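You operate a simulated robot arm through the tools that you are given. There is no shell and no other tool. Be economical: measure what you need, move in short steps, check, and stop when the job is done.

You are at the controls of a simulated robot arm. One attempt, no reset.

Task
Wipe the clamped grey offcut clean, switch the extractor off and lay the offcut on the rubber mat.
Fine: felt wiper back, cradle lever free.

Only the result counts: the job must be done as asked and must still hold three seconds after the hand-in. Knocking over, shifting, dropping, spilling or breaking anything else fails it.

Robot
A 6-joint arm with a two-finger parallel gripper, fixed in place. Base frame: the origin is at the foot of the arm, x ahead of it, y to its left, z up; the work surface is at about z = 0.87. Lengths are in m, angles in rad, forces in N, time in s.
With the tool pointing down near the work surface it reaches from about 0.24 to 0.64 m from the base axis. Its first joint turns from -1.152 to 1.152 rad. Payload 2.7 kg.
The tool frame sits at the grasp point between the pads (the TCP): z along the fingers, y along the line on which they close. The tips reach 0.023 m beyond it. Largest opening 0.094 m; finger width 0.038, thickness 0.01; the body of the gripper, 0.054 by 0.096 m, starts 0.039 m behind the TCP.
Orientation is told as [roll, pitch, yaw] about the base's x, y, z axes, in that order, counted from this pose: with the fingers straight down and closing along the base's y, the tool's x points along the base's -x, its y along +y and its z along -z.

Tools
- The arm moves only by the tool step_arm. Its argument "plan" is a list of rows, each an object of numbers (a shift or turn left out is 0, a gripper value left out holds the last): "jaw": the finger opening in m, from 0 to 0.094; "dx", "dy", "dz": the shift along the tool's x, y, z in m; "wx", "wy", "wz": the turn, a rotation vector about the tool's x, y, z in degrees. In form: [{"jaw": .., "dx": .., "dy": .., "dz": .., "wx": .., "wy": .., "wz": ..}, ...]. A call has 1 to 20 rows; each row is the pose to reach, as a shift and turn from the pose commanded when the call began, along the tool's axes at that moment. Rows are played at 5 a second. More than 0.05 m and 0.15 rad between two rows, or a gripper value outside its range, and nothing of the call is played. Where a pose cannot be reached the arm comes as near as it can. A force on the tool above 90 N (or 10 N above the force at the start of the call, whichever is more), or a blocked arm, ends the call early, and 0.2 s more pass. The fingers move at their own pace (about 0.045 m/s each) and stop on an object; they squeeze with about 26 N. The grip force told is the motor's: it shows also when the fingers shut on nothing. Time passes only in rows, and 0.2 s behind the last, so rows that repeat a pose let the fingers close. It gives the time, the measured TCP pose, the force on the tool (base axes), the opening and the grip force at its end, in the units of the frame above (readings bear some noise), and new pictures: "pictures" is both (left out), scene, wrist or none.
- Cameras (640 x 400 px; columns grow to the right, rows downward): "scene" is fixed at [0.0801, -0.4363, 1.4028]; the picture's right is [0.72, -0.69, 0.00], its down [-0.40, -0.41, -0.82] and it looks along [0.57, 0.59, -0.57] (base axes); focal length 308 px, centre (320, 200). "wrist" rides on the gripper at [-0.039, 0, -0.044] in the tool frame; the picture's right is [0.00, -1.00, 0.00], its down [0.97, 0.00, -0.24] and it looks along [0.24, 0.00, 0.97] (tool axes); focal length 218 px, centre (320, 200). There is no depth. A picture from a camera that has moved, and an enlarged one, comes with that camera's place and axes in the base frame and with its lens.
- close_up(camera, box): a new picture of the part [left, top, right, bottom] of that camera's present view, enlarged. It takes no simulated time.
- job_done(): hands the job in; it is judged then, once.

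Go step by step. Nothing tells you positions but the pictures and the camera data: compare them with the known pose of the tool, close in by small moves and look again before you grip or let go. The budget is 120 turns and 150 pictures, counting those below and the enlarged ones. Unless the task says otherwise, let go and move clear before handing in, and close with one line.

The tools are called after ">>>" by a JSON object that holds its "fn" and its "kwargs". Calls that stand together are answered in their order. step_arm: Moves the arm, as the interface text tells. Its arguments: {"type":"object","properties":{"plan":{"type":"array"},"pictures":{"type":"string","enum":["both","scene","wrist","none"]}},"required":["plan"]} The other tools are called the same way: close_up (camera, box) takes an enlarged picture of a part of a camera's view; job_done () hands the job in.

At the start:

```text
t: 0.0
tool_pos: [0.3831, 0.1705, 1.2175]
tcp_rot: [0.001, -0.001, 0.0]
wrist_force: [0.1, -1.2, 0.3]
width: 0.0939
grip_force: 0.0
```

scene: 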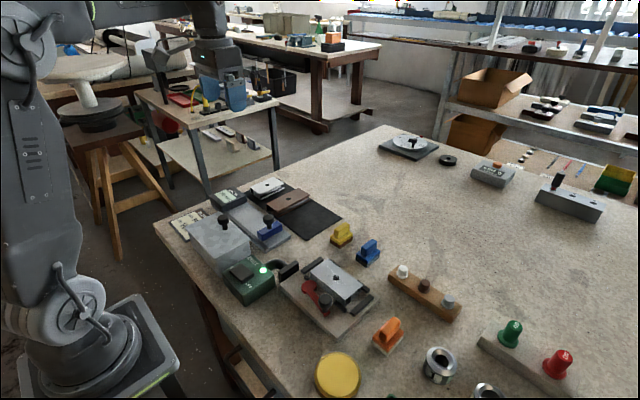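
wrist: 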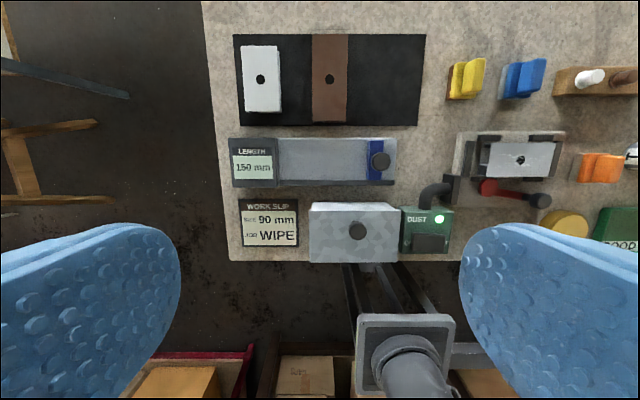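

I see a bench with a cradle clamping a grey offcut (red lever), a green dust extractor with its lamp lit, a rubber mat with other pieces, and several coloured wipers. I'll look closer before moving.

>>> {"fn": "close_up", "kwargs": {"camera": "scene", "box": [160, 170, 400, 320]}}

>>> {"fn": "close_up", "kwargs": {"camera": "scene", "box": [260, 210, 480, 350]}}

>>> {"fn": "close_up", "kwargs": {"camera": "wrist", "box": [380, 40, 640, 260]}}

>>> {"fn": "close_up", "kwargs": {"camera": "wrist", "box": [210, 20, 450, 270]}}

>>> {"fn": "close_up", "kwargs": {"camera": "scene", "box": [300, 280, 620, 400]}}

```text
2.67 times, centred on (280, 245) of scene
camera zoom: at [0.0801, -0.4363, 1.4028], right [0.72, -0.69, 0.0], down [-0.4, -0.41, -0.82], along [0.57, 0.59, -0.57], focal length 821 px, centre (427, 80)
```

zoom: 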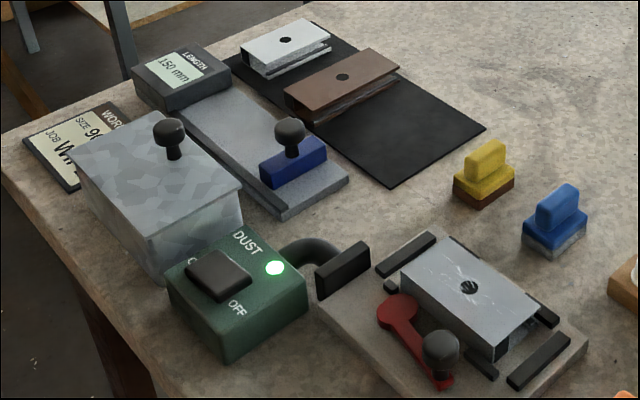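

```text
2.86 times, centred on (370, 280) of scene
camera zoom: at [0.0801, -0.4363, 1.4028], right [0.72, -0.69, 0.0], down [-0.4, -0.41, -0.82], along [0.57, 0.59, -0.57], focal length 880 px, centre (177, -29)
```

zoom: 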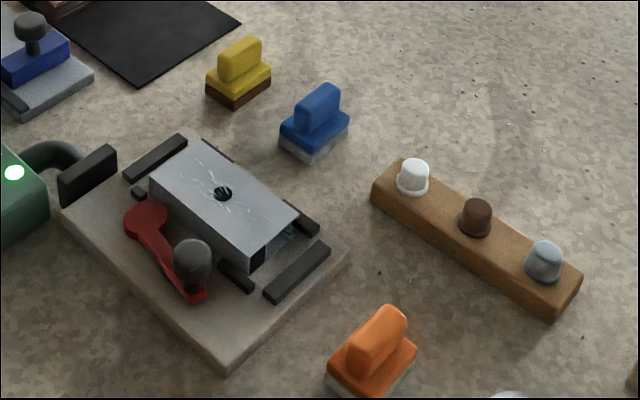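

```text
1.82 times, centred on (510, 150) of wrist
camera zoom: at [0.4212, 0.1699, 1.2605], right [0.0, -1.0, 0.0], down [-0.97, 0.0, 0.24], along [-0.24, 0.0, -0.97], focal length 397 px, centre (-26, 291)
```

zoom: 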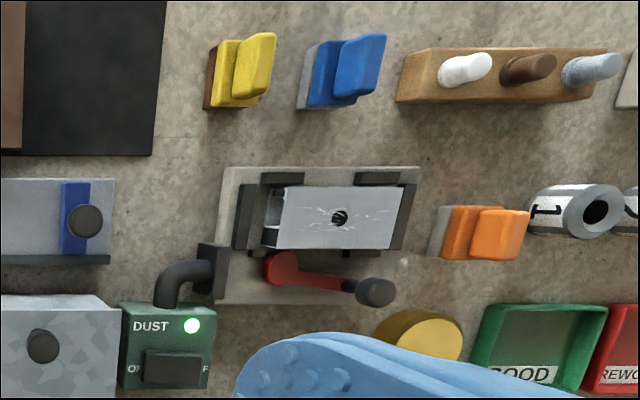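

```text
1.60 times, centred on (330, 145) of wrist
camera zoom: at [0.4212, 0.1699, 1.2605], right [0.0, -1.0, 0.0], down [-0.97, 0.0, 0.24], along [-0.24, 0.0, -0.97], focal length 349 px, centre (304, 288)
```

zoom: 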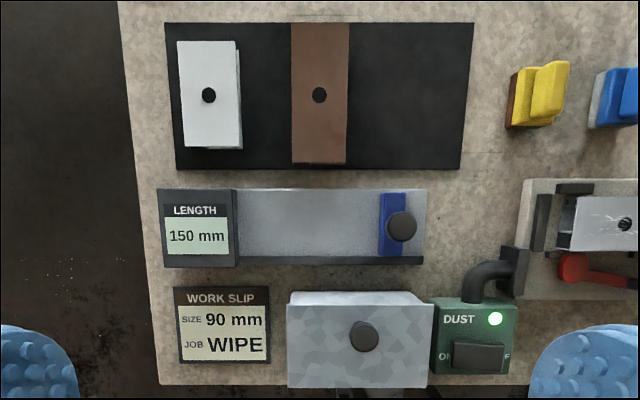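

```text
2.00 times, centred on (460, 340) of scene
camera zoom: at [0.0801, -0.4363, 1.4028], right [0.72, -0.69, 0.0], down [-0.4, -0.41, -0.82], along [0.57, 0.59, -0.57], focal length 616 px, centre (40, -80)
```

zoom: 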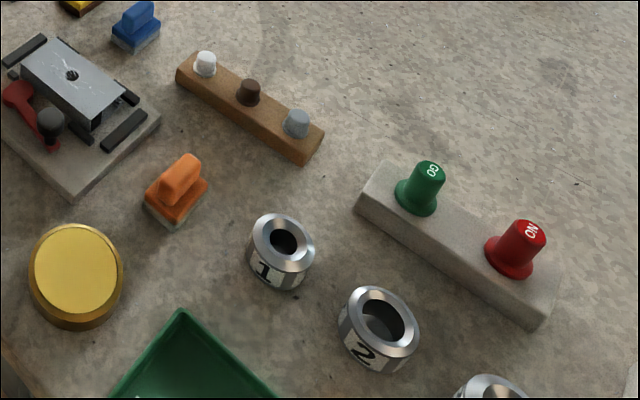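

The offcut is near (0.40, -0.15), yellow and blue wipers at x≈0.52, orange at (0.39,-0.30), and the mat spans x 0.46–0.59, y 0.01–0.30. I'll move over the cradle to see better.

>>> {"fn": "step_arm", "kwargs": {"plan": [{"dy": -0.045, "dz": 0.012}, {"dy": -0.09, "dz": 0.025}, {"dy": -0.135, "dz": 0.037}, {"dy": -0.18, "dz": 0.05}, {"dy": -0.225, "dz": 0.06}, {"dy": -0.27, "dz": 0.07}, {"dy": -0.315, "dz": 0.08}, {"dy": -0.36, "dz": 0.09}, {"dy": -0.36, "dz": 0.09}]}}

```text
t: 2.0
tool_pos: [0.3838, -0.191, 1.1271]
tcp_rot: [0.002, 0.0, 0.0]
wrist_force: [-0.5, 0.5, 0.6]
width: 0.094
grip_force: 0.2
camera wrist: at [0.4215, -0.1905, 1.1713], right [0.0, -1.0, 0.0], down [-0.97, 0.0, 0.24], along [-0.24, 0.0, -0.97], focal length 218 px, centre (320, 200)
```

scene: 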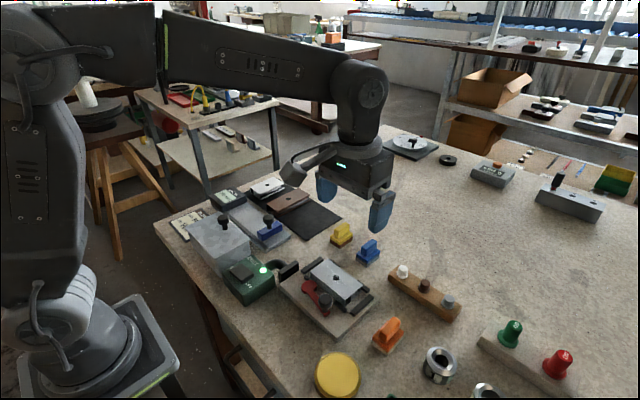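
wrist: 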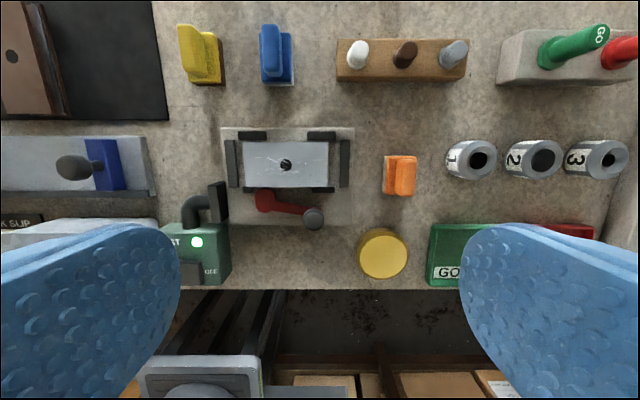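

>>> {"fn": "close_up", "kwargs": {"camera": "wrist", "box": [160, 10, 320, 110]}}

>>> {"fn": "close_up", "kwargs": {"camera": "wrist", "box": [210, 115, 430, 250]}}

>>> {"fn": "close_up", "kwargs": {"camera": "scene", "box": [320, 210, 400, 270]}}

>>> {"fn": "close_up", "kwargs": {"camera": "scene", "box": [360, 305, 420, 365]}}

```text
4.00 times, centred on (240, 60) of wrist
camera zoom: at [0.4215, -0.1905, 1.1713], right [0.0, -1.0, 0.0], down [-0.97, 0.0, 0.24], along [-0.24, 0.0, -0.97], focal length 873 px, centre (640, 760)
```

zoom: 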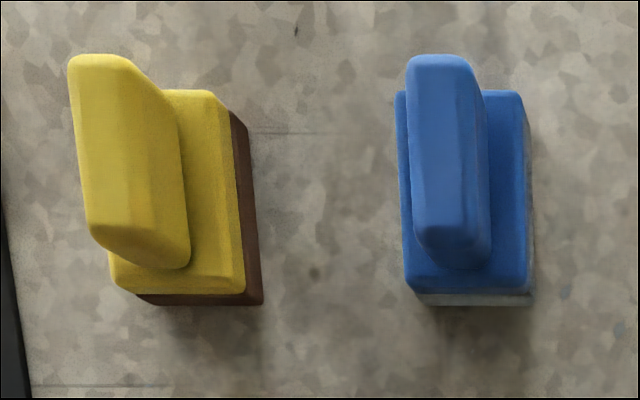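

```text
2.91 times, centred on (320, 182) of wrist
camera zoom: at [0.4215, -0.1905, 1.1713], right [0.0, -1.0, 0.0], down [-0.97, 0.0, 0.24], along [-0.24, 0.0, -0.97], focal length 635 px, centre (320, 251)
```

zoom: 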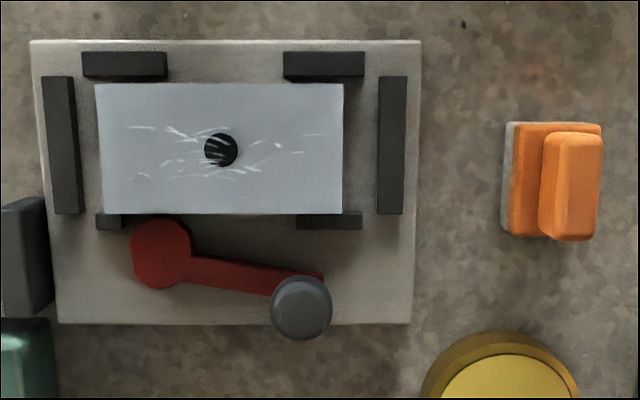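

```text
6.67 times, centred on (360, 240) of scene
camera zoom: at [0.0801, -0.4363, 1.4028], right [0.72, -0.69, 0.0], down [-0.4, -0.41, -0.82], along [0.57, 0.59, -0.57], focal length 2053 px, centre (53, -67)
```

zoom: 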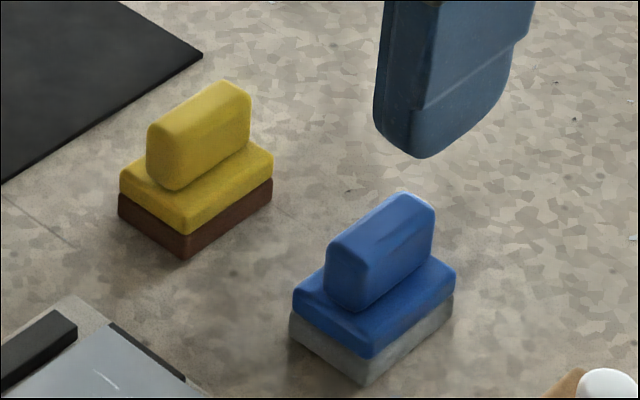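

```text
6.67 times, centred on (390, 335) of scene
camera zoom: at [0.0801, -0.4363, 1.4028], right [0.72, -0.69, 0.0], down [-0.4, -0.41, -0.82], along [0.57, 0.59, -0.57], focal length 2053 px, centre (-147, -700)
```

zoom: 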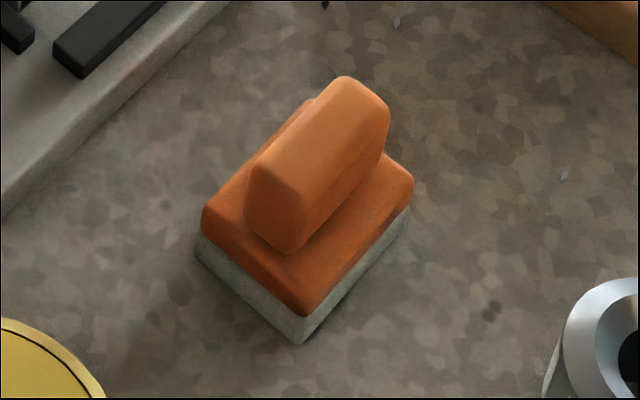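

Three wipers are candidates; I need to tell their soles apart. I'll lower the wrist camera toward the blue and yellow ones for a look.

>>> {"fn": "step_arm", "kwargs": {"plan": [{"dx": 0.0, "dy": 0.04, "dz": 0.02}, {"dx": -0.03, "dy": 0.07, "dz": 0.04}, {"dx": -0.03, "dy": 0.07, "dz": 0.07, "wy": 8}, {"dx": -0.03, "dy": 0.07, "dz": 0.08, "wy": 16}, {"dx": -0.03, "dy": 0.07, "dz": 0.08, "wy": 24}, {"dx": -0.03, "dy": 0.07, "dz": 0.08, "wy": 24}], "pictures": "wrist"}}

```text
t: 3.4
tool_pos: [0.4137, -0.1196, 1.0468]
tcp_rot: [0.0, 0.422, -0.001]
wrist_force: [-0.2, -0.2, -0.5]
width: 0.0939
grip_force: 0.1
camera wrist: at [0.466, -0.1196, 1.071], right [0.0, -1.0, 0.0], down [-0.79, 0.0, 0.62], along [-0.62, 0.0, -0.79], focal length 218 px, centre (320, 200)
```

wrist: 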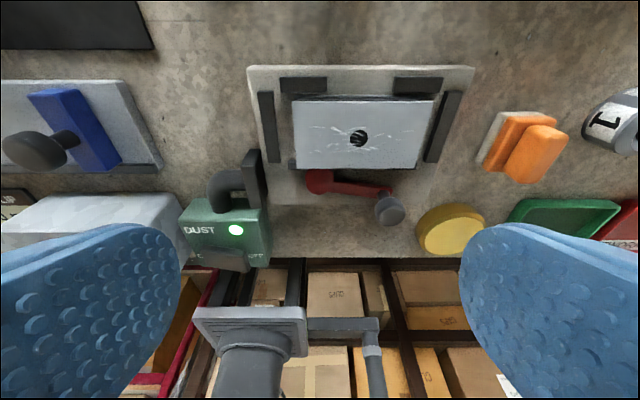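

That tilted the camera backward; I'll tilt the other way to see the wipers' near sides.

>>> {"fn": "step_arm", "kwargs": {"plan": [{"wy": -8}, {"wy": -16}, {"wy": -24}, {"wy": -32}, {"wy": -40}, {"wy": -48}, {"wy": -52}, {"wy": -52}], "pictures": "wrist"}}

```text
t: 5.2
tool_pos: [0.4127, -0.1204, 1.0475]
tcp_rot: [0.001, -0.491, -0.001]
wrist_force: [0.4, -0.3, 0.2]
width: 0.0939
grip_force: 0.1
camera wrist: at [0.4256, -0.1204, 1.1039], right [0.0, -1.0, 0.0], down [-0.97, 0.0, -0.25], along [0.25, 0.0, -0.97], focal length 218 px, centre (320, 200)
```

wrist: 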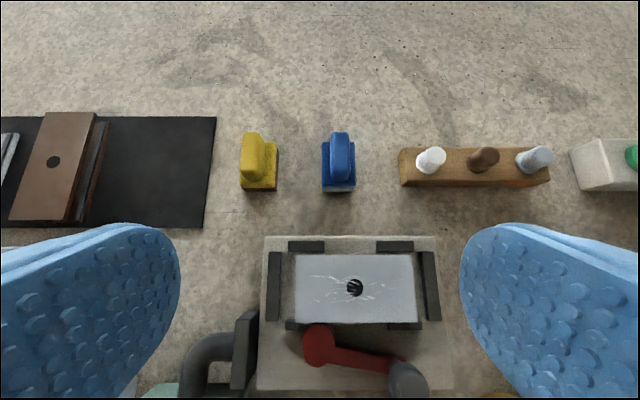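

>>> {"fn": "close_up", "kwargs": {"camera": "wrist", "box": [230, 120, 370, 205]}}

>>> {"fn": "close_up", "kwargs": {"camera": "wrist", "box": [390, 130, 560, 200]}}

>>> {"fn": "close_up", "kwargs": {"camera": "wrist", "box": [255, 225, 455, 395]}}

```text
4.57 times, centred on (300, 162) of wrist
camera zoom: at [0.4256, -0.1204, 1.1039], right [0.0, -1.0, 0.0], down [-0.97, 0.0, -0.25], along [0.25, 0.0, -0.97], focal length 998 px, centre (411, 371)
```

zoom: 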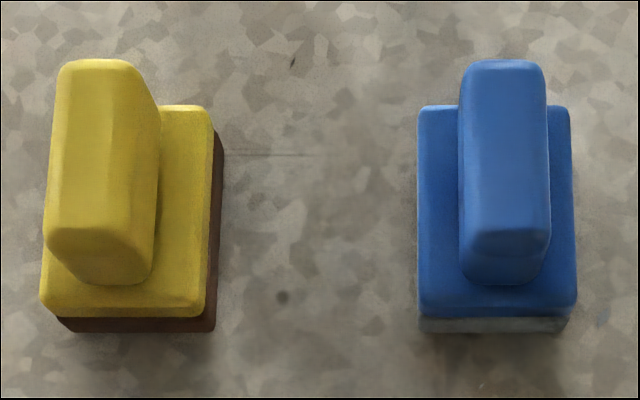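

```text
3.76 times, centred on (475, 165) of wrist
camera zoom: at [0.4256, -0.1204, 1.1039], right [0.0, -1.0, 0.0], down [-0.97, 0.0, -0.25], along [0.25, 0.0, -0.97], focal length 822 px, centre (-264, 332)
```

zoom: 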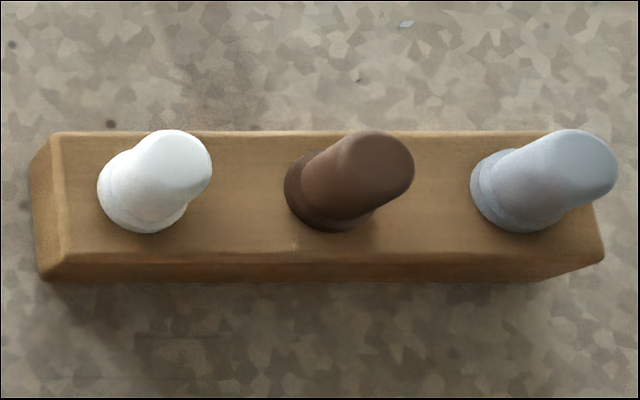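

```text
2.35 times, centred on (355, 310) of wrist
camera zoom: at [0.4256, -0.1204, 1.1039], right [0.0, -1.0, 0.0], down [-0.97, 0.0, -0.25], along [0.25, 0.0, -0.97], focal length 514 px, centre (238, -59)
```

zoom: 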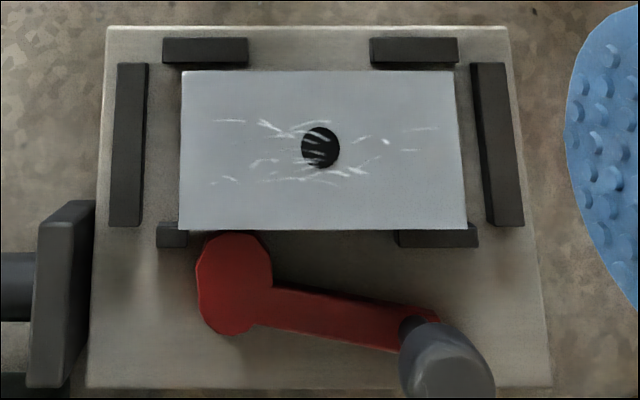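

Yellow has a brown sole and blue a grey one; orange also looks greyish. I'll view orange from its near side to compare.

>>> {"fn": "step_arm", "kwargs": {"plan": [{"dx": 0.03, "dy": -0.035}, {"dx": 0.06, "dy": -0.07}, {"dx": 0.09, "dy": -0.105, "dz": -0.02}, {"dx": 0.12, "dy": -0.14, "dz": -0.03}, {"dx": 0.12, "dy": -0.16, "dz": -0.03}, {"dx": 0.12, "dy": -0.16, "dz": -0.03}], "pictures": "wrist"}}

>>> {"fn": "close_up", "kwargs": {"camera": "wrist", "box": [260, 60, 420, 190]}}

```text
refused: row 3 steps farther than a row can; nothing moved
```

```text
3.08 times, centred on (340, 125) of wrist
camera zoom: at [0.4256, -0.1204, 1.1039], right [0.0, -1.0, 0.0], down [-0.97, 0.0, -0.25], along [0.25, 0.0, -0.97], focal length 672 px, centre (258, 431)
```

zoom: 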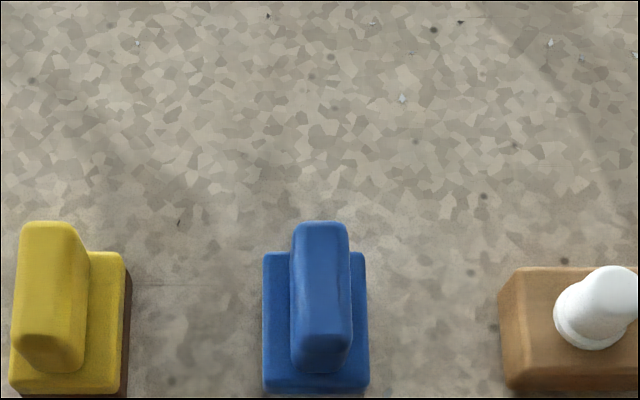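

The move was refused for an over-large row; same move with smaller rows.

>>> {"fn": "step_arm", "kwargs": {"plan": [{"dx": 0.02, "dy": -0.03, "dz": -0.005}, {"dx": 0.04, "dy": -0.06, "dz": -0.01}, {"dx": 0.06, "dy": -0.09, "dz": -0.015}, {"dx": 0.08, "dy": -0.12, "dz": -0.02}, {"dx": 0.1, "dy": -0.15, "dz": -0.025}, {"dx": 0.12, "dy": -0.17, "dz": -0.03}, {"dx": 0.12, "dy": -0.17, "dz": -0.03}], "pictures": "wrist"}}

```text
t: 6.8
tool_pos: [0.2932, -0.2906, 1.0179]
tcp_rot: [-0.002, -0.489, 0.0]
wrist_force: [-0.2, -0.1, 0.4]
width: 0.0938
grip_force: 0.0
camera wrist: at [0.3058, -0.2903, 1.0742], right [0.0, -1.0, 0.0], down [-0.97, 0.0, -0.24], along [0.24, 0.0, -0.97], focal length 218 px, centre (320, 200)
```

wrist: 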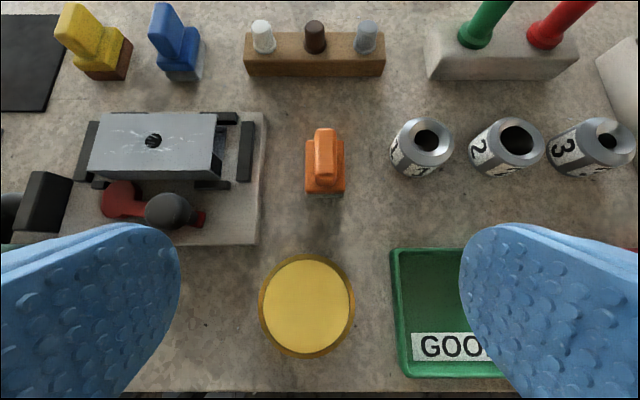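

>>> {"fn": "close_up", "kwargs": {"camera": "wrist", "box": [280, 110, 370, 210]}}

>>> {"fn": "close_up", "kwargs": {"camera": "wrist", "box": [40, 0, 220, 100]}}

>>> {"fn": "close_up", "kwargs": {"camera": "wrist", "box": [50, 90, 270, 250]}}

```text
4.00 times, centred on (325, 160) of wrist
camera zoom: at [0.3058, -0.2903, 1.0742], right [0.0, -1.0, 0.0], down [-0.97, 0.0, -0.24], along [0.24, 0.0, -0.97], focal length 873 px, centre (300, 360)
```

zoom: 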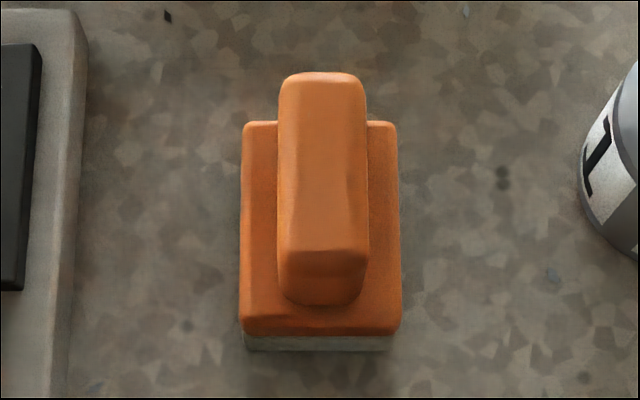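

```text
3.56 times, centred on (130, 50) of wrist
camera zoom: at [0.3058, -0.2903, 1.0742], right [0.0, -1.0, 0.0], down [-0.97, 0.0, -0.24], along [0.24, 0.0, -0.97], focal length 776 px, centre (996, 733)
```

zoom: 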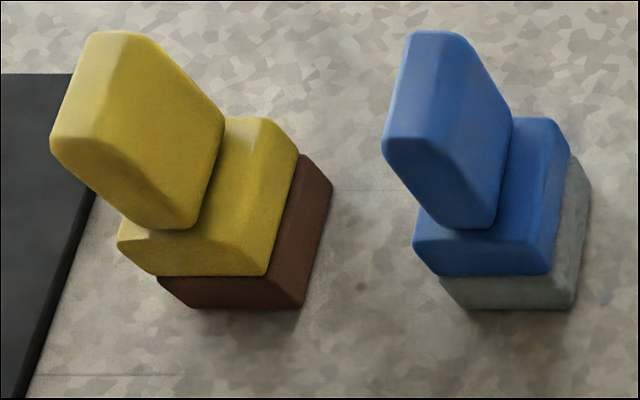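

```text
2.50 times, centred on (160, 170) of wrist
camera zoom: at [0.3058, -0.2903, 1.0742], right [0.0, -1.0, 0.0], down [-0.97, 0.0, -0.24], along [0.24, 0.0, -0.97], focal length 546 px, centre (720, 275)
```

zoom: 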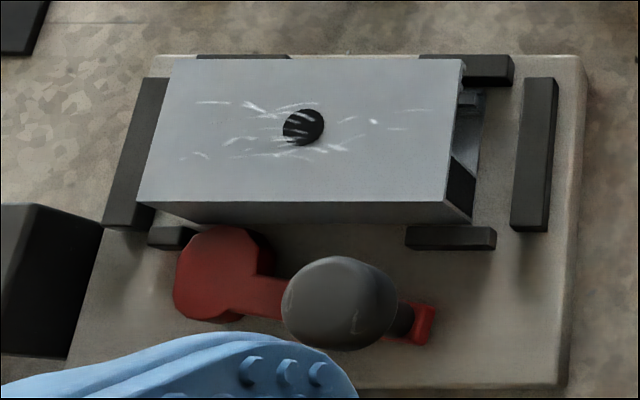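

Blue and orange soles look alike; extreme close-ups for texture comparison.

>>> {"fn": "close_up", "kwargs": {"camera": "scene", "box": [370, 333, 402, 357]}}

>>> {"fn": "close_up", "kwargs": {"camera": "scene", "box": [352, 245, 384, 269]}}

>>> {"fn": "close_up", "kwargs": {"camera": "scene", "box": [328, 226, 360, 250]}}

```text
16.00 times, centred on (386, 345) of scene
camera zoom: at [0.08, -0.4363, 1.4028], right [0.72, -0.69, 0.0], down [-0.4, -0.41, -0.82], along [0.57, 0.59, -0.57], focal length 4928 px, centre (-736, -2120)
```

zoom: 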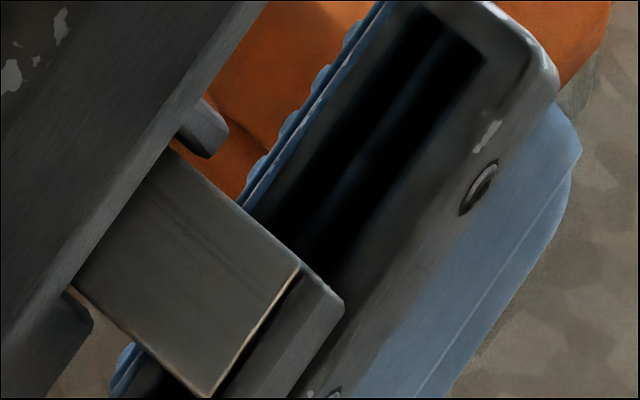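

```text
16.00 times, centred on (368, 257) of scene
camera zoom: at [0.08, -0.4363, 1.4028], right [0.72, -0.69, 0.0], down [-0.4, -0.41, -0.82], along [0.57, 0.59, -0.57], focal length 4928 px, centre (-448, -712)
```

zoom: 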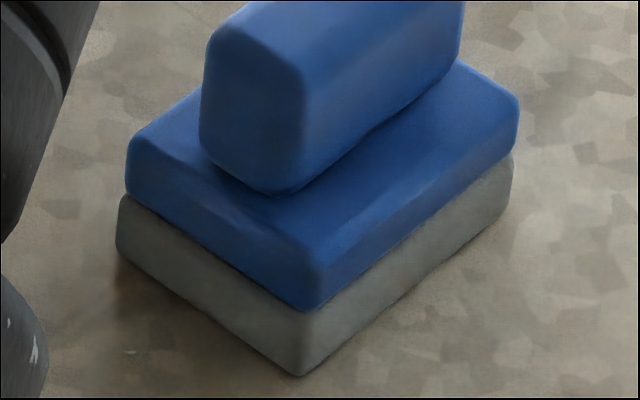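

```text
16.00 times, centred on (344, 238) of scene
camera zoom: at [0.08, -0.4363, 1.4028], right [0.72, -0.69, 0.0], down [-0.4, -0.41, -0.82], along [0.57, 0.59, -0.57], focal length 4928 px, centre (-64, -408)
```

zoom: 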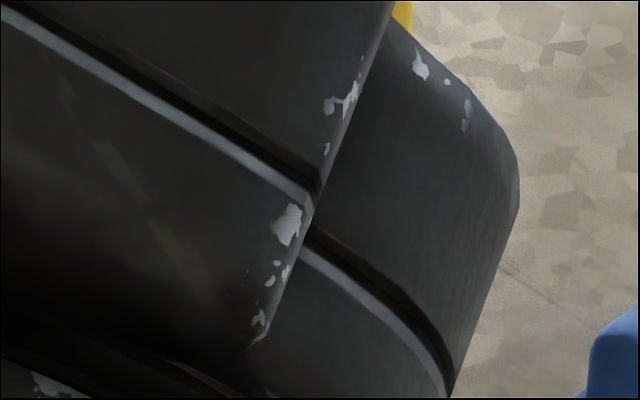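

Blue's sole looks like fuzzy felt. I'll untilt and rise so the scene camera can view orange too.

>>> {"fn": "step_arm", "kwargs": {"plan": [{"wy": 7, "dx": -0.01, "dz": -0.02}, {"wy": 14, "dx": -0.02, "dz": -0.04}, {"wy": 21, "dx": -0.028, "dz": -0.053}, {"wy": 28.0, "dx": -0.028, "dz": -0.053}, {"wy": 28.0, "dx": -0.028, "dz": -0.053}], "pictures": "none"}}

>>> {"fn": "step_arm", "kwargs": {"plan": [{"dx": -0.04, "dy": 0.025}, {"dx": -0.08, "dy": 0.05}, {"dx": -0.12, "dy": 0.075}, {"dx": -0.16, "dy": 0.1}, {"dx": -0.2, "dy": 0.125}, {"dx": -0.22, "dy": 0.145}, {"dx": -0.22, "dy": 0.145}], "pictures": "wrist"}}

>>> {"fn": "close_up", "kwargs": {"camera": "scene", "box": [368, 327, 408, 357]}}

```text
t: 8.0
tool_pos: [0.2933, -0.2909, 1.0778]
tcp_rot: [-0.001, 0.001, -0.003]
wrist_force: [1.2, -0.7, -0.6]
width: 0.0942
grip_force: 0.1
```

```text
t: 9.6
tool_pos: [0.5132, -0.1447, 1.0762]
tcp_rot: [0.0, 0.0, -0.003]
wrist_force: [0.2, 0.1, -0.4]
width: 0.094
grip_force: 0.0
camera wrist: at [0.5509, -0.1448, 1.12], right [0.0, -1.0, 0.0], down [-0.97, 0.0, 0.24], along [-0.24, 0.0, -0.97], focal length 218 px, centre (320, 200)
```

wrist: 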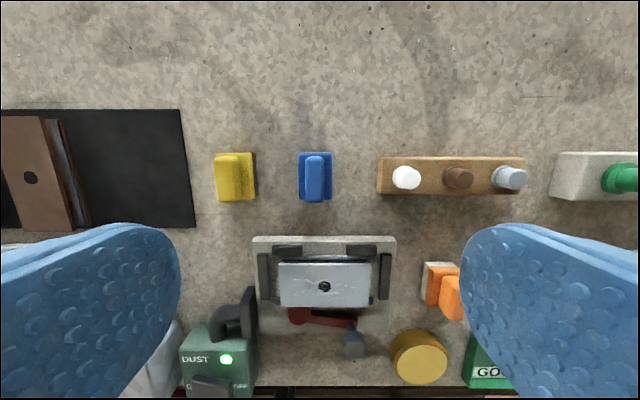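

```text
13.33 times, centred on (388, 342) of scene
camera zoom: at [0.0801, -0.4363, 1.4028], right [0.72, -0.69, 0.0], down [-0.4, -0.41, -0.82], along [0.57, 0.59, -0.57], focal length 4106 px, centre (-587, -1693)
```

zoom: 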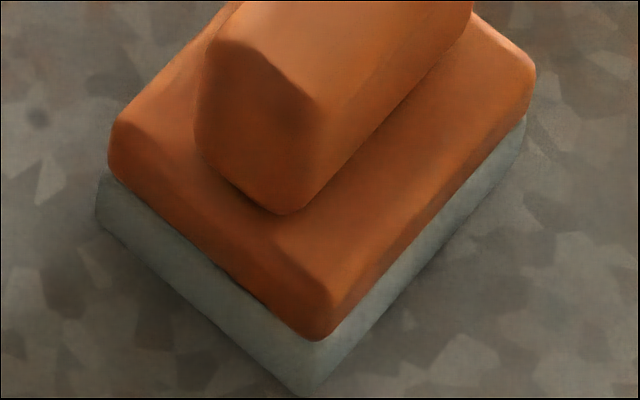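

>>> {"fn": "close_up", "kwargs": {"camera": "wrist", "box": [410, 250, 474, 326]}}

>>> {"fn": "close_up", "kwargs": {"camera": "wrist", "box": [205, 140, 345, 210]}}

>>> {"fn": "close_up", "kwargs": {"camera": "scene", "box": [325, 222, 357, 248]}}

```text
5.26 times, centred on (442, 288) of wrist
camera zoom: at [0.5509, -0.1448, 1.12], right [0.0, -1.0, 0.0], down [-0.97, 0.0, 0.24], along [-0.24, 0.0, -0.97], focal length 1149 px, centre (-322, -263)
```

zoom: 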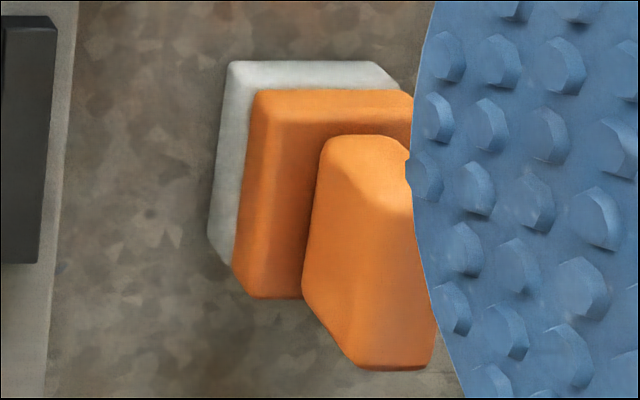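

```text
4.57 times, centred on (275, 175) of wrist
camera zoom: at [0.5509, -0.1448, 1.12], right [0.0, -1.0, 0.0], down [-0.97, 0.0, 0.24], along [-0.24, 0.0, -0.97], focal length 998 px, centre (526, 314)
```

zoom: 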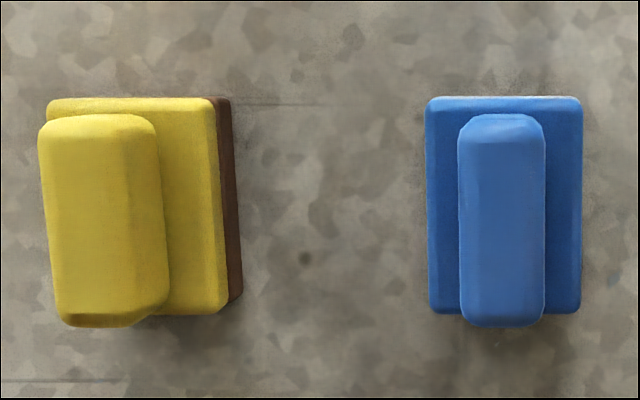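

```text
15.38 times, centred on (341, 235) of scene
camera zoom: at [0.0801, -0.4363, 1.4028], right [0.72, -0.69, 0.0], down [-0.4, -0.41, -0.82], along [0.57, 0.59, -0.57], focal length 4738 px, centre (-3, -338)
```

zoom: 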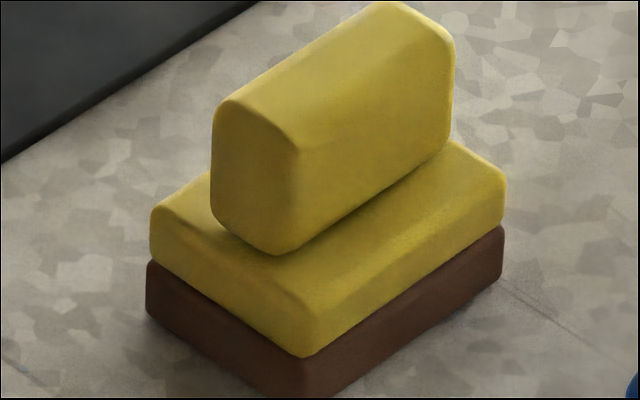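

Both have grey soles; I'll view both left flanks from the same vantage on the left to compare their shade.

>>> {"fn": "step_arm", "kwargs": {"plan": [{"dx": 0.02, "dy": 0.04}, {"dx": 0.04, "dy": 0.08}, {"dx": 0.06, "dy": 0.12}, {"dx": 0.08, "dy": 0.16}, {"dx": 0.08, "dy": 0.18}, {"dx": 0.08, "dy": 0.18}], "pictures": "wrist"}}

```text
t: 11.0
tool_pos: [0.432, 0.0361, 1.0762]
tcp_rot: [0.0, 0.0, -0.001]
wrist_force: [1.1, 0.2, 0.7]
width: 0.0937
grip_force: 0.0
camera wrist: at [0.4703, 0.0361, 1.1195], right [0.0, -1.0, 0.0], down [-0.97, 0.0, 0.24], along [-0.24, 0.0, -0.97], focal length 218 px, centre (320, 200)
```

wrist: 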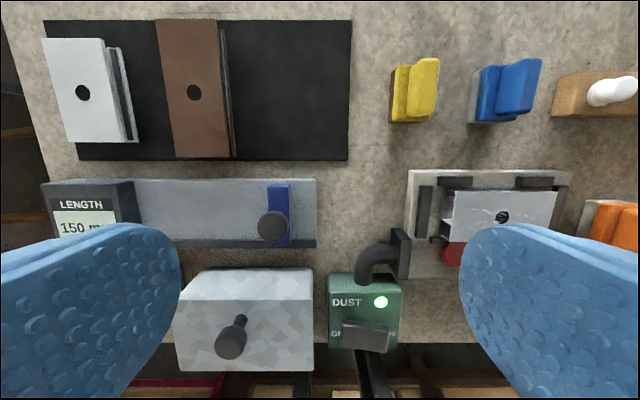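

>>> {"fn": "close_up", "kwargs": {"camera": "wrist", "box": [460, 50, 550, 130]}}

>>> {"fn": "close_up", "kwargs": {"camera": "wrist", "box": [550, 180, 640, 260]}}

>>> {"fn": "close_up", "kwargs": {"camera": "wrist", "box": [310, 220, 420, 360]}}

```text
5.00 times, centred on (505, 90) of wrist
camera zoom: at [0.4703, 0.0361, 1.1195], right [0.0, -1.0, 0.0], down [-0.97, 0.0, 0.24], along [-0.24, 0.0, -0.97], focal length 1091 px, centre (-605, 750)
```

zoom: 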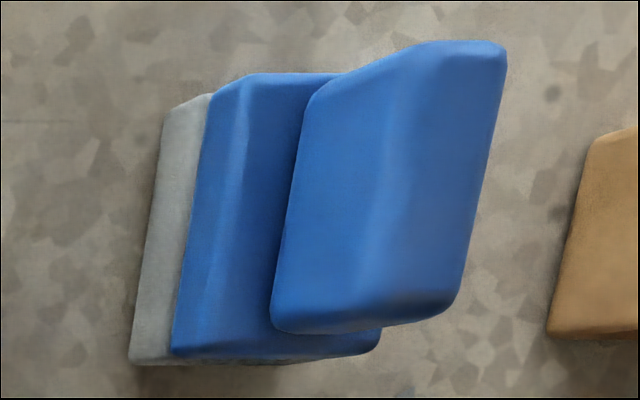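

```text
5.00 times, centred on (595, 220) of wrist
camera zoom: at [0.4703, 0.0361, 1.1195], right [0.0, -1.0, 0.0], down [-0.97, 0.0, 0.24], along [-0.24, 0.0, -0.97], focal length 1091 px, centre (-1055, 100)
```

zoom: 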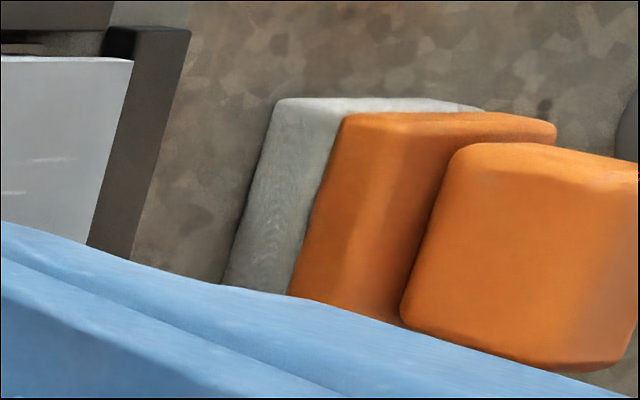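

```text
2.86 times, centred on (365, 290) of wrist
camera zoom: at [0.4703, 0.0361, 1.1195], right [0.0, -1.0, 0.0], down [-0.97, 0.0, 0.24], along [-0.24, 0.0, -0.97], focal length 624 px, centre (191, -57)
```

zoom: 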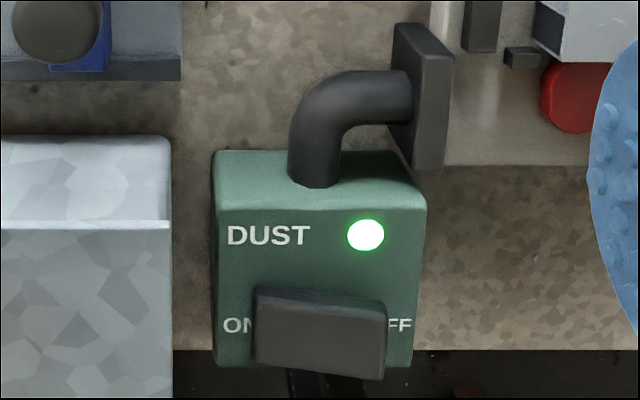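

Blue and orange both carry grey felt soles (yellow's is brown), so I'll use the blue felt wiper, at about (0.522, -0.141), with its handle running along x. Moving above it.

>>> {"fn": "step_arm", "kwargs": {"plan": [{"jaw": 0.05, "dx": -0.018, "dy": -0.036}, {"dx": -0.036, "dy": -0.072}, {"dx": -0.054, "dy": -0.108}, {"dx": -0.072, "dy": -0.144}, {"dx": -0.09, "dy": -0.177}, {"dx": -0.09, "dy": -0.177, "dz": 0.04}, {"dx": -0.09, "dy": -0.177, "dz": 0.08}, {"dx": -0.09, "dy": -0.177, "dz": 0.1}, {"dx": -0.09, "dy": -0.177, "dz": 0.1}]}}

```text
t: 13.0
tool_pos: [0.5226, -0.143, 0.9766]
tcp_rot: [0.0, 0.0, 0.0]
wrist_force: [-0.7, -0.4, -1.2]
width: 0.0501
grip_force: 0.2
camera wrist: at [0.5607, -0.1422, 1.0207], right [0.0, -1.0, 0.0], down [-0.97, 0.0, 0.24], along [-0.24, 0.0, -0.97], focal length 218 px, centre (320, 200)
```

scene: 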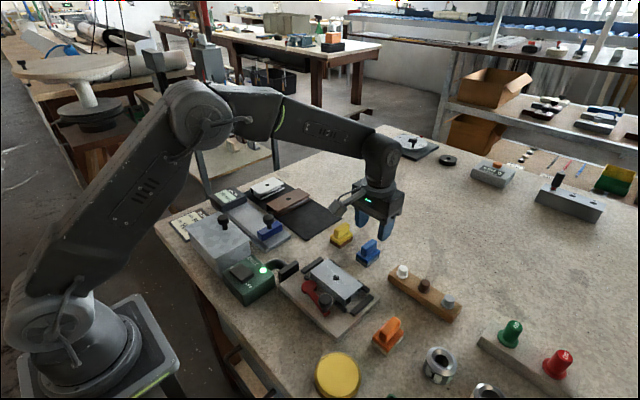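
wrist: 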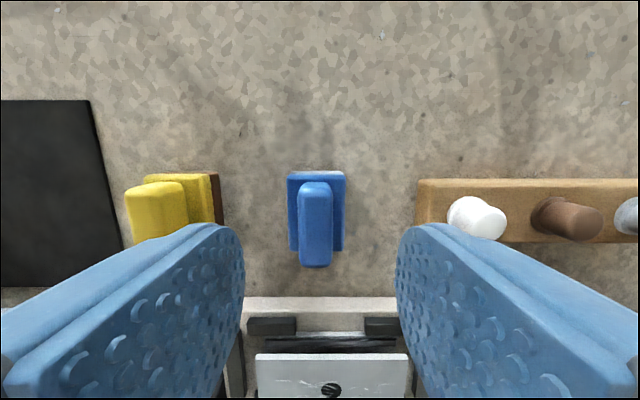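

The handle is centred between the fingers. Descending to TCP z≈0.921 and gripping.

>>> {"fn": "step_arm", "kwargs": {"plan": [{"dx": -0.001, "dy": 0.002, "dz": 0.02}, {"dx": -0.001, "dy": 0.002, "dz": 0.04}, {"dx": -0.001, "dy": 0.002, "dz": 0.055}, {"dx": -0.001, "dy": 0.002, "dz": 0.055}]}}

```text
t: 14.0
tool_pos: [0.5232, -0.1397, 0.9222]
tcp_rot: [0.001, 0.0, 0.002]
wrist_force: [-0.4, -0.1, 0.1]
width: 0.05
grip_force: 0.2
camera wrist: at [0.5618, -0.1402, 0.9659], right [0.0, -1.0, 0.0], down [-0.97, 0.0, 0.24], along [-0.24, 0.0, -0.97], focal length 218 px, centre (320, 200)
```

scene: 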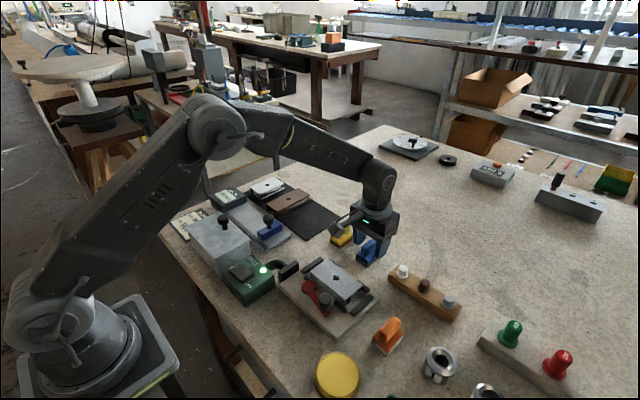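
wrist: 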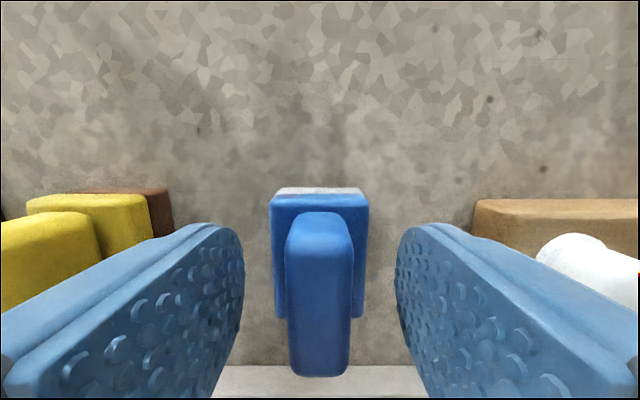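

Well aligned. Closing on the handle.

>>> {"fn": "step_arm", "kwargs": {"plan": [{"jaw": 0.0}, {"jaw": 0.0}, {"jaw": 0.0}, {"jaw": 0.0}], "pictures": "none"}}

>>> {"fn": "step_arm", "kwargs": {"plan": [{"dz": -0.02}, {"dz": -0.06}, {"dz": -0.1}, {"dz": -0.1}]}}

```text
t: 15.0
tool_pos: [0.5245, -0.1409, 0.9221]
tcp_rot: [0.002, 0.002, 0.0]
wrist_force: [0.4, 0.2, 0.2]
width: 0.0176
grip_force: 26.5
```

```text
t: 16.0
tool_pos: [0.5231, -0.1407, 1.0215]
tcp_rot: [0.0, -0.001, 0.0]
wrist_force: [0.0, -0.1, -0.7]
width: 0.0172
grip_force: 26.1
camera wrist: at [0.5615, -0.1403, 1.0659], right [0.0, -1.0, 0.0], down [-0.97, 0.0, 0.24], along [-0.24, 0.0, -0.97], focal length 218 px, centre (320, 200)
```

scene: 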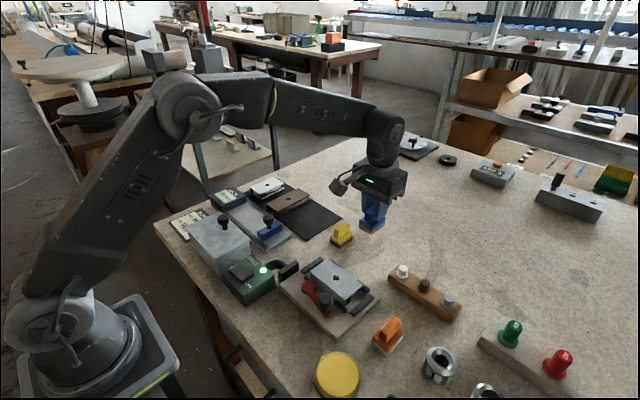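
wrist: 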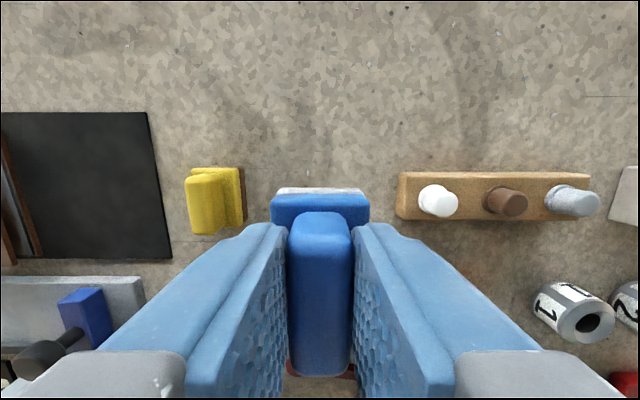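

Wiper lifted. Moving it over the offcut at (0.400, -0.150).

>>> {"fn": "step_arm", "kwargs": {"plan": [{"dx": 0.04, "dy": -0.003}, {"dx": 0.08, "dy": -0.006}, {"dx": 0.122, "dy": -0.009}, {"dx": 0.122, "dy": -0.009, "dz": 0.03}, {"dx": 0.122, "dy": -0.009, "dz": 0.04}, {"dx": 0.122, "dy": -0.009, "dz": 0.04}], "pictures": "wrist"}}

>>> {"fn": "close_up", "kwargs": {"camera": "scene", "box": [260, 200, 420, 340]}}

```text
t: 17.4
tool_pos: [0.4015, -0.1491, 0.9822]
tcp_rot: [0.002, 0.001, 0.001]
wrist_force: [-0.8, 0.8, -0.2]
width: 0.0174
grip_force: 26.3
camera wrist: at [0.4396, -0.1489, 1.0254], right [0.0, -1.0, 0.0], down [-0.97, 0.0, 0.24], along [-0.24, 0.0, -0.97], focal length 218 px, centre (320, 200)
```

wrist: 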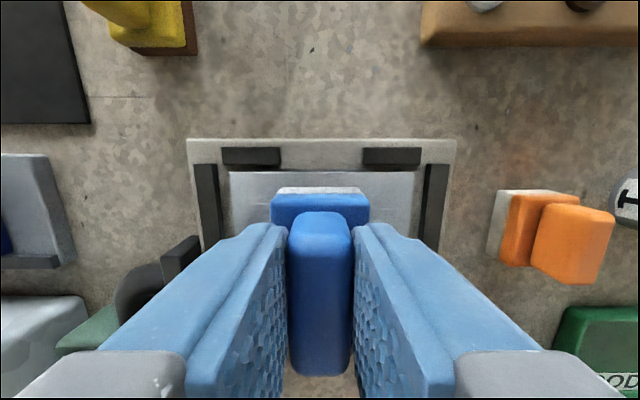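

```text
2.86 times, centred on (340, 270) of scene
camera zoom: at [0.0801, -0.4363, 1.4028], right [0.72, -0.69, 0.0], down [-0.4, -0.41, -0.82], along [0.57, 0.59, -0.57], focal length 880 px, centre (263, 0)
```

zoom: 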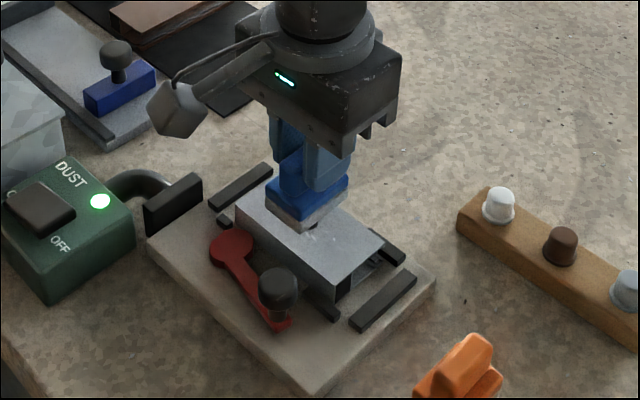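

Wiper is just above the offcut. Descending in small steps to find contact.

>>> {"fn": "step_arm", "kwargs": {"plan": [{"dz": 0.008}, {"dz": 0.012}, {"dz": 0.014}, {"dz": 0.016}, {"dz": 0.016}], "pictures": "none"}}

```text
t: 18.6
tool_pos: [0.4009, -0.1498, 0.9654]
tcp_rot: [-0.001, 0.001, 0.0]
wrist_force: [0.5, -0.5, -0.6]
width: 0.0174
grip_force: 26.2
```

>>> {"fn": "step_arm", "kwargs": {"plan": [{"dz": 0.001}, {"dz": 0.002}, {"dz": 0.003}, {"dz": 0.003}], "pictures": "none"}}

```text
t: 19.6
tool_pos: [0.4023, -0.1493, 0.9632]
tcp_rot: [-0.001, 0.001, 0.0]
wrist_force: [0.5, 0.8, -1.0]
width: 0.0175
grip_force: 26.1
```

>>> {"fn": "step_arm", "kwargs": {"plan": [{"dz": 0.001}, {"dz": 0.002}, {"dz": 0.003}, {"dz": 0.003}], "pictures": "none"}}

>>> {"fn": "close_up", "kwargs": {"camera": "scene", "box": [310, 235, 380, 305]}}

```text
t: 20.6
tool_pos: [0.4023, -0.1489, 0.9612]
tcp_rot: [0.001, 0.002, 0.001]
wrist_force: [0.0, -0.2, 3.3]
width: 0.0176
grip_force: 25.6
```

```text
5.71 times, centred on (345, 270) of scene
camera zoom: at [0.08, -0.4363, 1.4028], right [0.72, -0.69, 0.0], down [-0.4, -0.41, -0.82], along [0.57, 0.59, -0.57], focal length 1760 px, centre (177, -200)
```

zoom: 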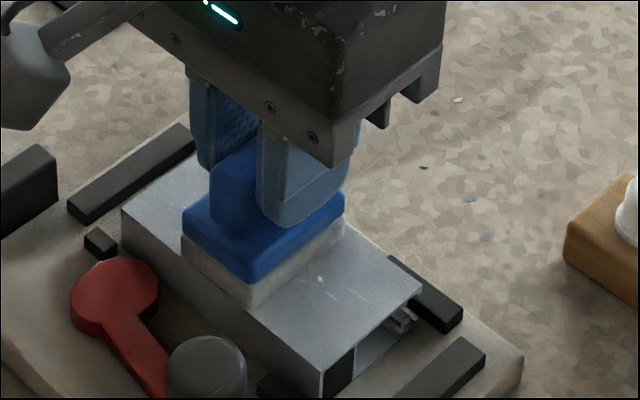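

Contact felt (3.3 N). Pressing slightly more and stroking along y over the whole top.

>>> {"fn": "step_arm", "kwargs": {"plan": [{"dz": 0.001, "dy": 0.01}, {"dz": 0.001, "dy": 0.022}, {"dz": 0.001, "dy": 0.034}, {"dz": 0.001, "dy": 0.015}, {"dz": 0.001, "dy": -0.005}, {"dz": 0.001, "dy": -0.022}, {"dz": 0.001, "dy": -0.036}, {"dz": 0.001, "dy": -0.018}, {"dz": 0.001, "dy": 0.0}, {"dz": 0.001, "dy": 0.018}, {"dz": 0.001, "dy": 0.035}, {"dz": 0.001, "dy": 0.018}, {"dz": 0.001, "dy": 0.0}, {"dz": 0.001, "dy": -0.018}, {"dz": 0.001, "dy": -0.036}, {"dz": 0.001, "dy": -0.036}], "pictures": "scene"}}

>>> {"fn": "close_up", "kwargs": {"camera": "scene", "box": [300, 235, 390, 315]}}

```text
t: 22.0
tool_pos: [0.4035, -0.1605, 0.9668]
tcp_rot: [0.006, -0.004, 0.001]
wrist_force: [-10.9, 21.4, 28.0]
width: 0.0257
grip_force: 26.1
stopped in row 6: the force on the tool passed its limit (the readings are from after the stop); the commanded pose is now the measured one
```

scene: 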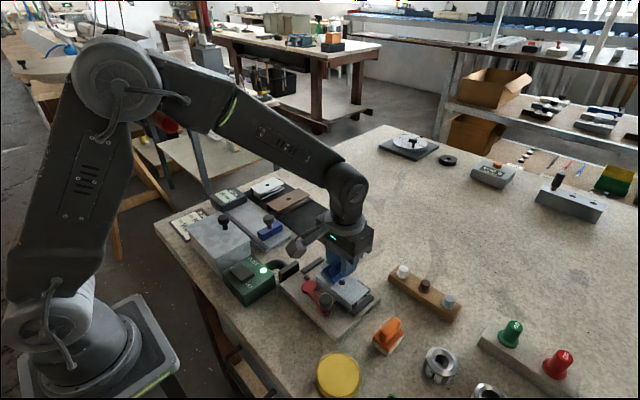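

```text
5.00 times, centred on (345, 275) of scene
camera zoom: at [0.0794, -0.4356, 1.4031], right [0.72, -0.69, 0.0], down [-0.4, -0.42, -0.82], along [0.57, 0.59, -0.57], focal length 1540 px, centre (195, -175)
```

zoom: 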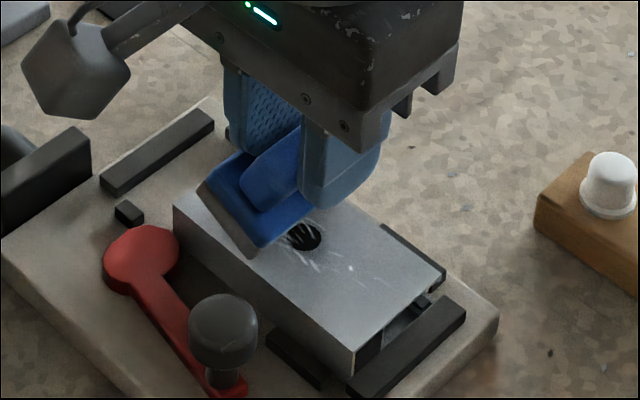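

The wiper tipped in the fingers at the left end of the stroke. I'll lift straight up and look.

>>> {"fn": "step_arm", "kwargs": {"plan": [{"dz": -0.01}, {"dz": -0.02}, {"dz": -0.04}, {"dz": -0.04}], "pictures": "wrist"}}

>>> {"fn": "close_up", "kwargs": {"camera": "scene", "box": [290, 225, 390, 315]}}

```text
t: 23.0
tool_pos: [0.4028, -0.1642, 1.0052]
tcp_rot: [0.004, -0.004, 0.004]
wrist_force: [0.1, 0.5, -0.9]
width: 0.0173
grip_force: 25.8
camera wrist: at [0.4414, -0.1638, 1.0487], right [0.0, -1.0, 0.0], down [-0.97, 0.0, 0.24], along [-0.24, 0.0, -0.97], focal length 218 px, centre (320, 200)
```

wrist: 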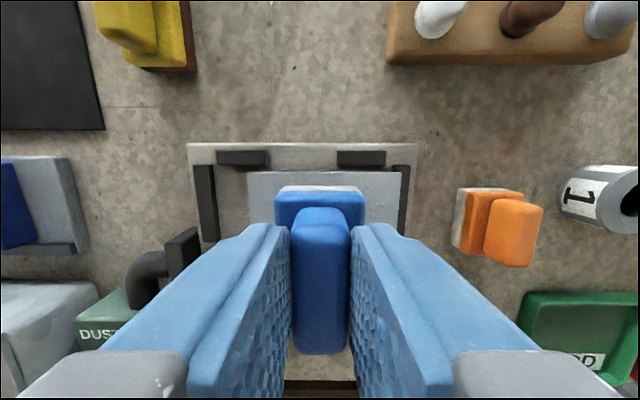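

```text
4.44 times, centred on (340, 270) of scene
camera zoom: at [0.0801, -0.4363, 1.4028], right [0.72, -0.69, 0.0], down [-0.4, -0.41, -0.82], along [0.57, 0.59, -0.57], focal length 1369 px, centre (231, -111)
```

zoom: 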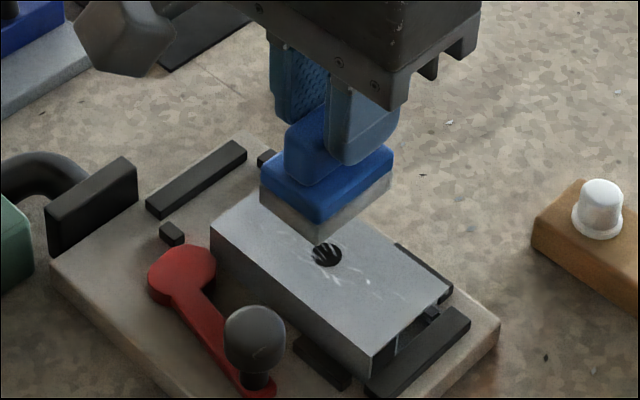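

The wiper realigned itself in the grip; the offcut slid ~17 mm in -y against the right stop, centre now y≈-0.167, and the left part is wiped. I'll press lightly this time, starting at the left end.

>>> {"fn": "step_arm", "kwargs": {"plan": [{"dy": 0.029}, {"dy": 0.029, "dz": 0.02}, {"dy": 0.029, "dz": 0.036}, {"dy": 0.029, "dz": 0.04}, {"dy": 0.029, "dz": 0.041}, {"dy": 0.029, "dz": 0.041}], "pictures": "none"}}

```text
t: 24.4
tool_pos: [0.4051, -0.1359, 0.9658]
tcp_rot: [0.004, -0.009, 0.001]
wrist_force: [-0.5, 1.4, 22.0]
width: 0.0174
grip_force: 25.9
```

>>> {"fn": "step_arm", "kwargs": {"plan": [{"dz": -0.0015, "dx": 0.003}, {"dz": -0.0015, "dx": 0.003}], "pictures": "none"}}

>>> {"fn": "close_up", "kwargs": {"camera": "scene", "box": [290, 225, 390, 315]}}

```text
t: 25.0
tool_pos: [0.4016, -0.1343, 0.9641]
tcp_rot: [0.005, -0.007, 0.0]
wrist_force: [5.4, 0.0, 12.3]
width: 0.017
grip_force: 26.0
```

```text
4.44 times, centred on (340, 270) of scene
camera zoom: at [0.0801, -0.4362, 1.4028], right [0.72, -0.69, 0.0], down [-0.4, -0.41, -0.82], along [0.57, 0.59, -0.57], focal length 1369 px, centre (231, -111)
```

zoom: 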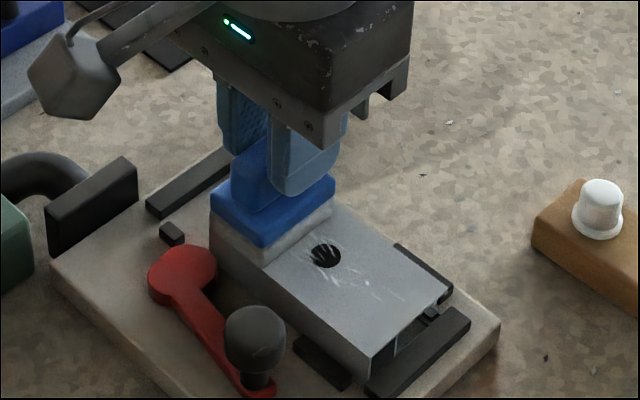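

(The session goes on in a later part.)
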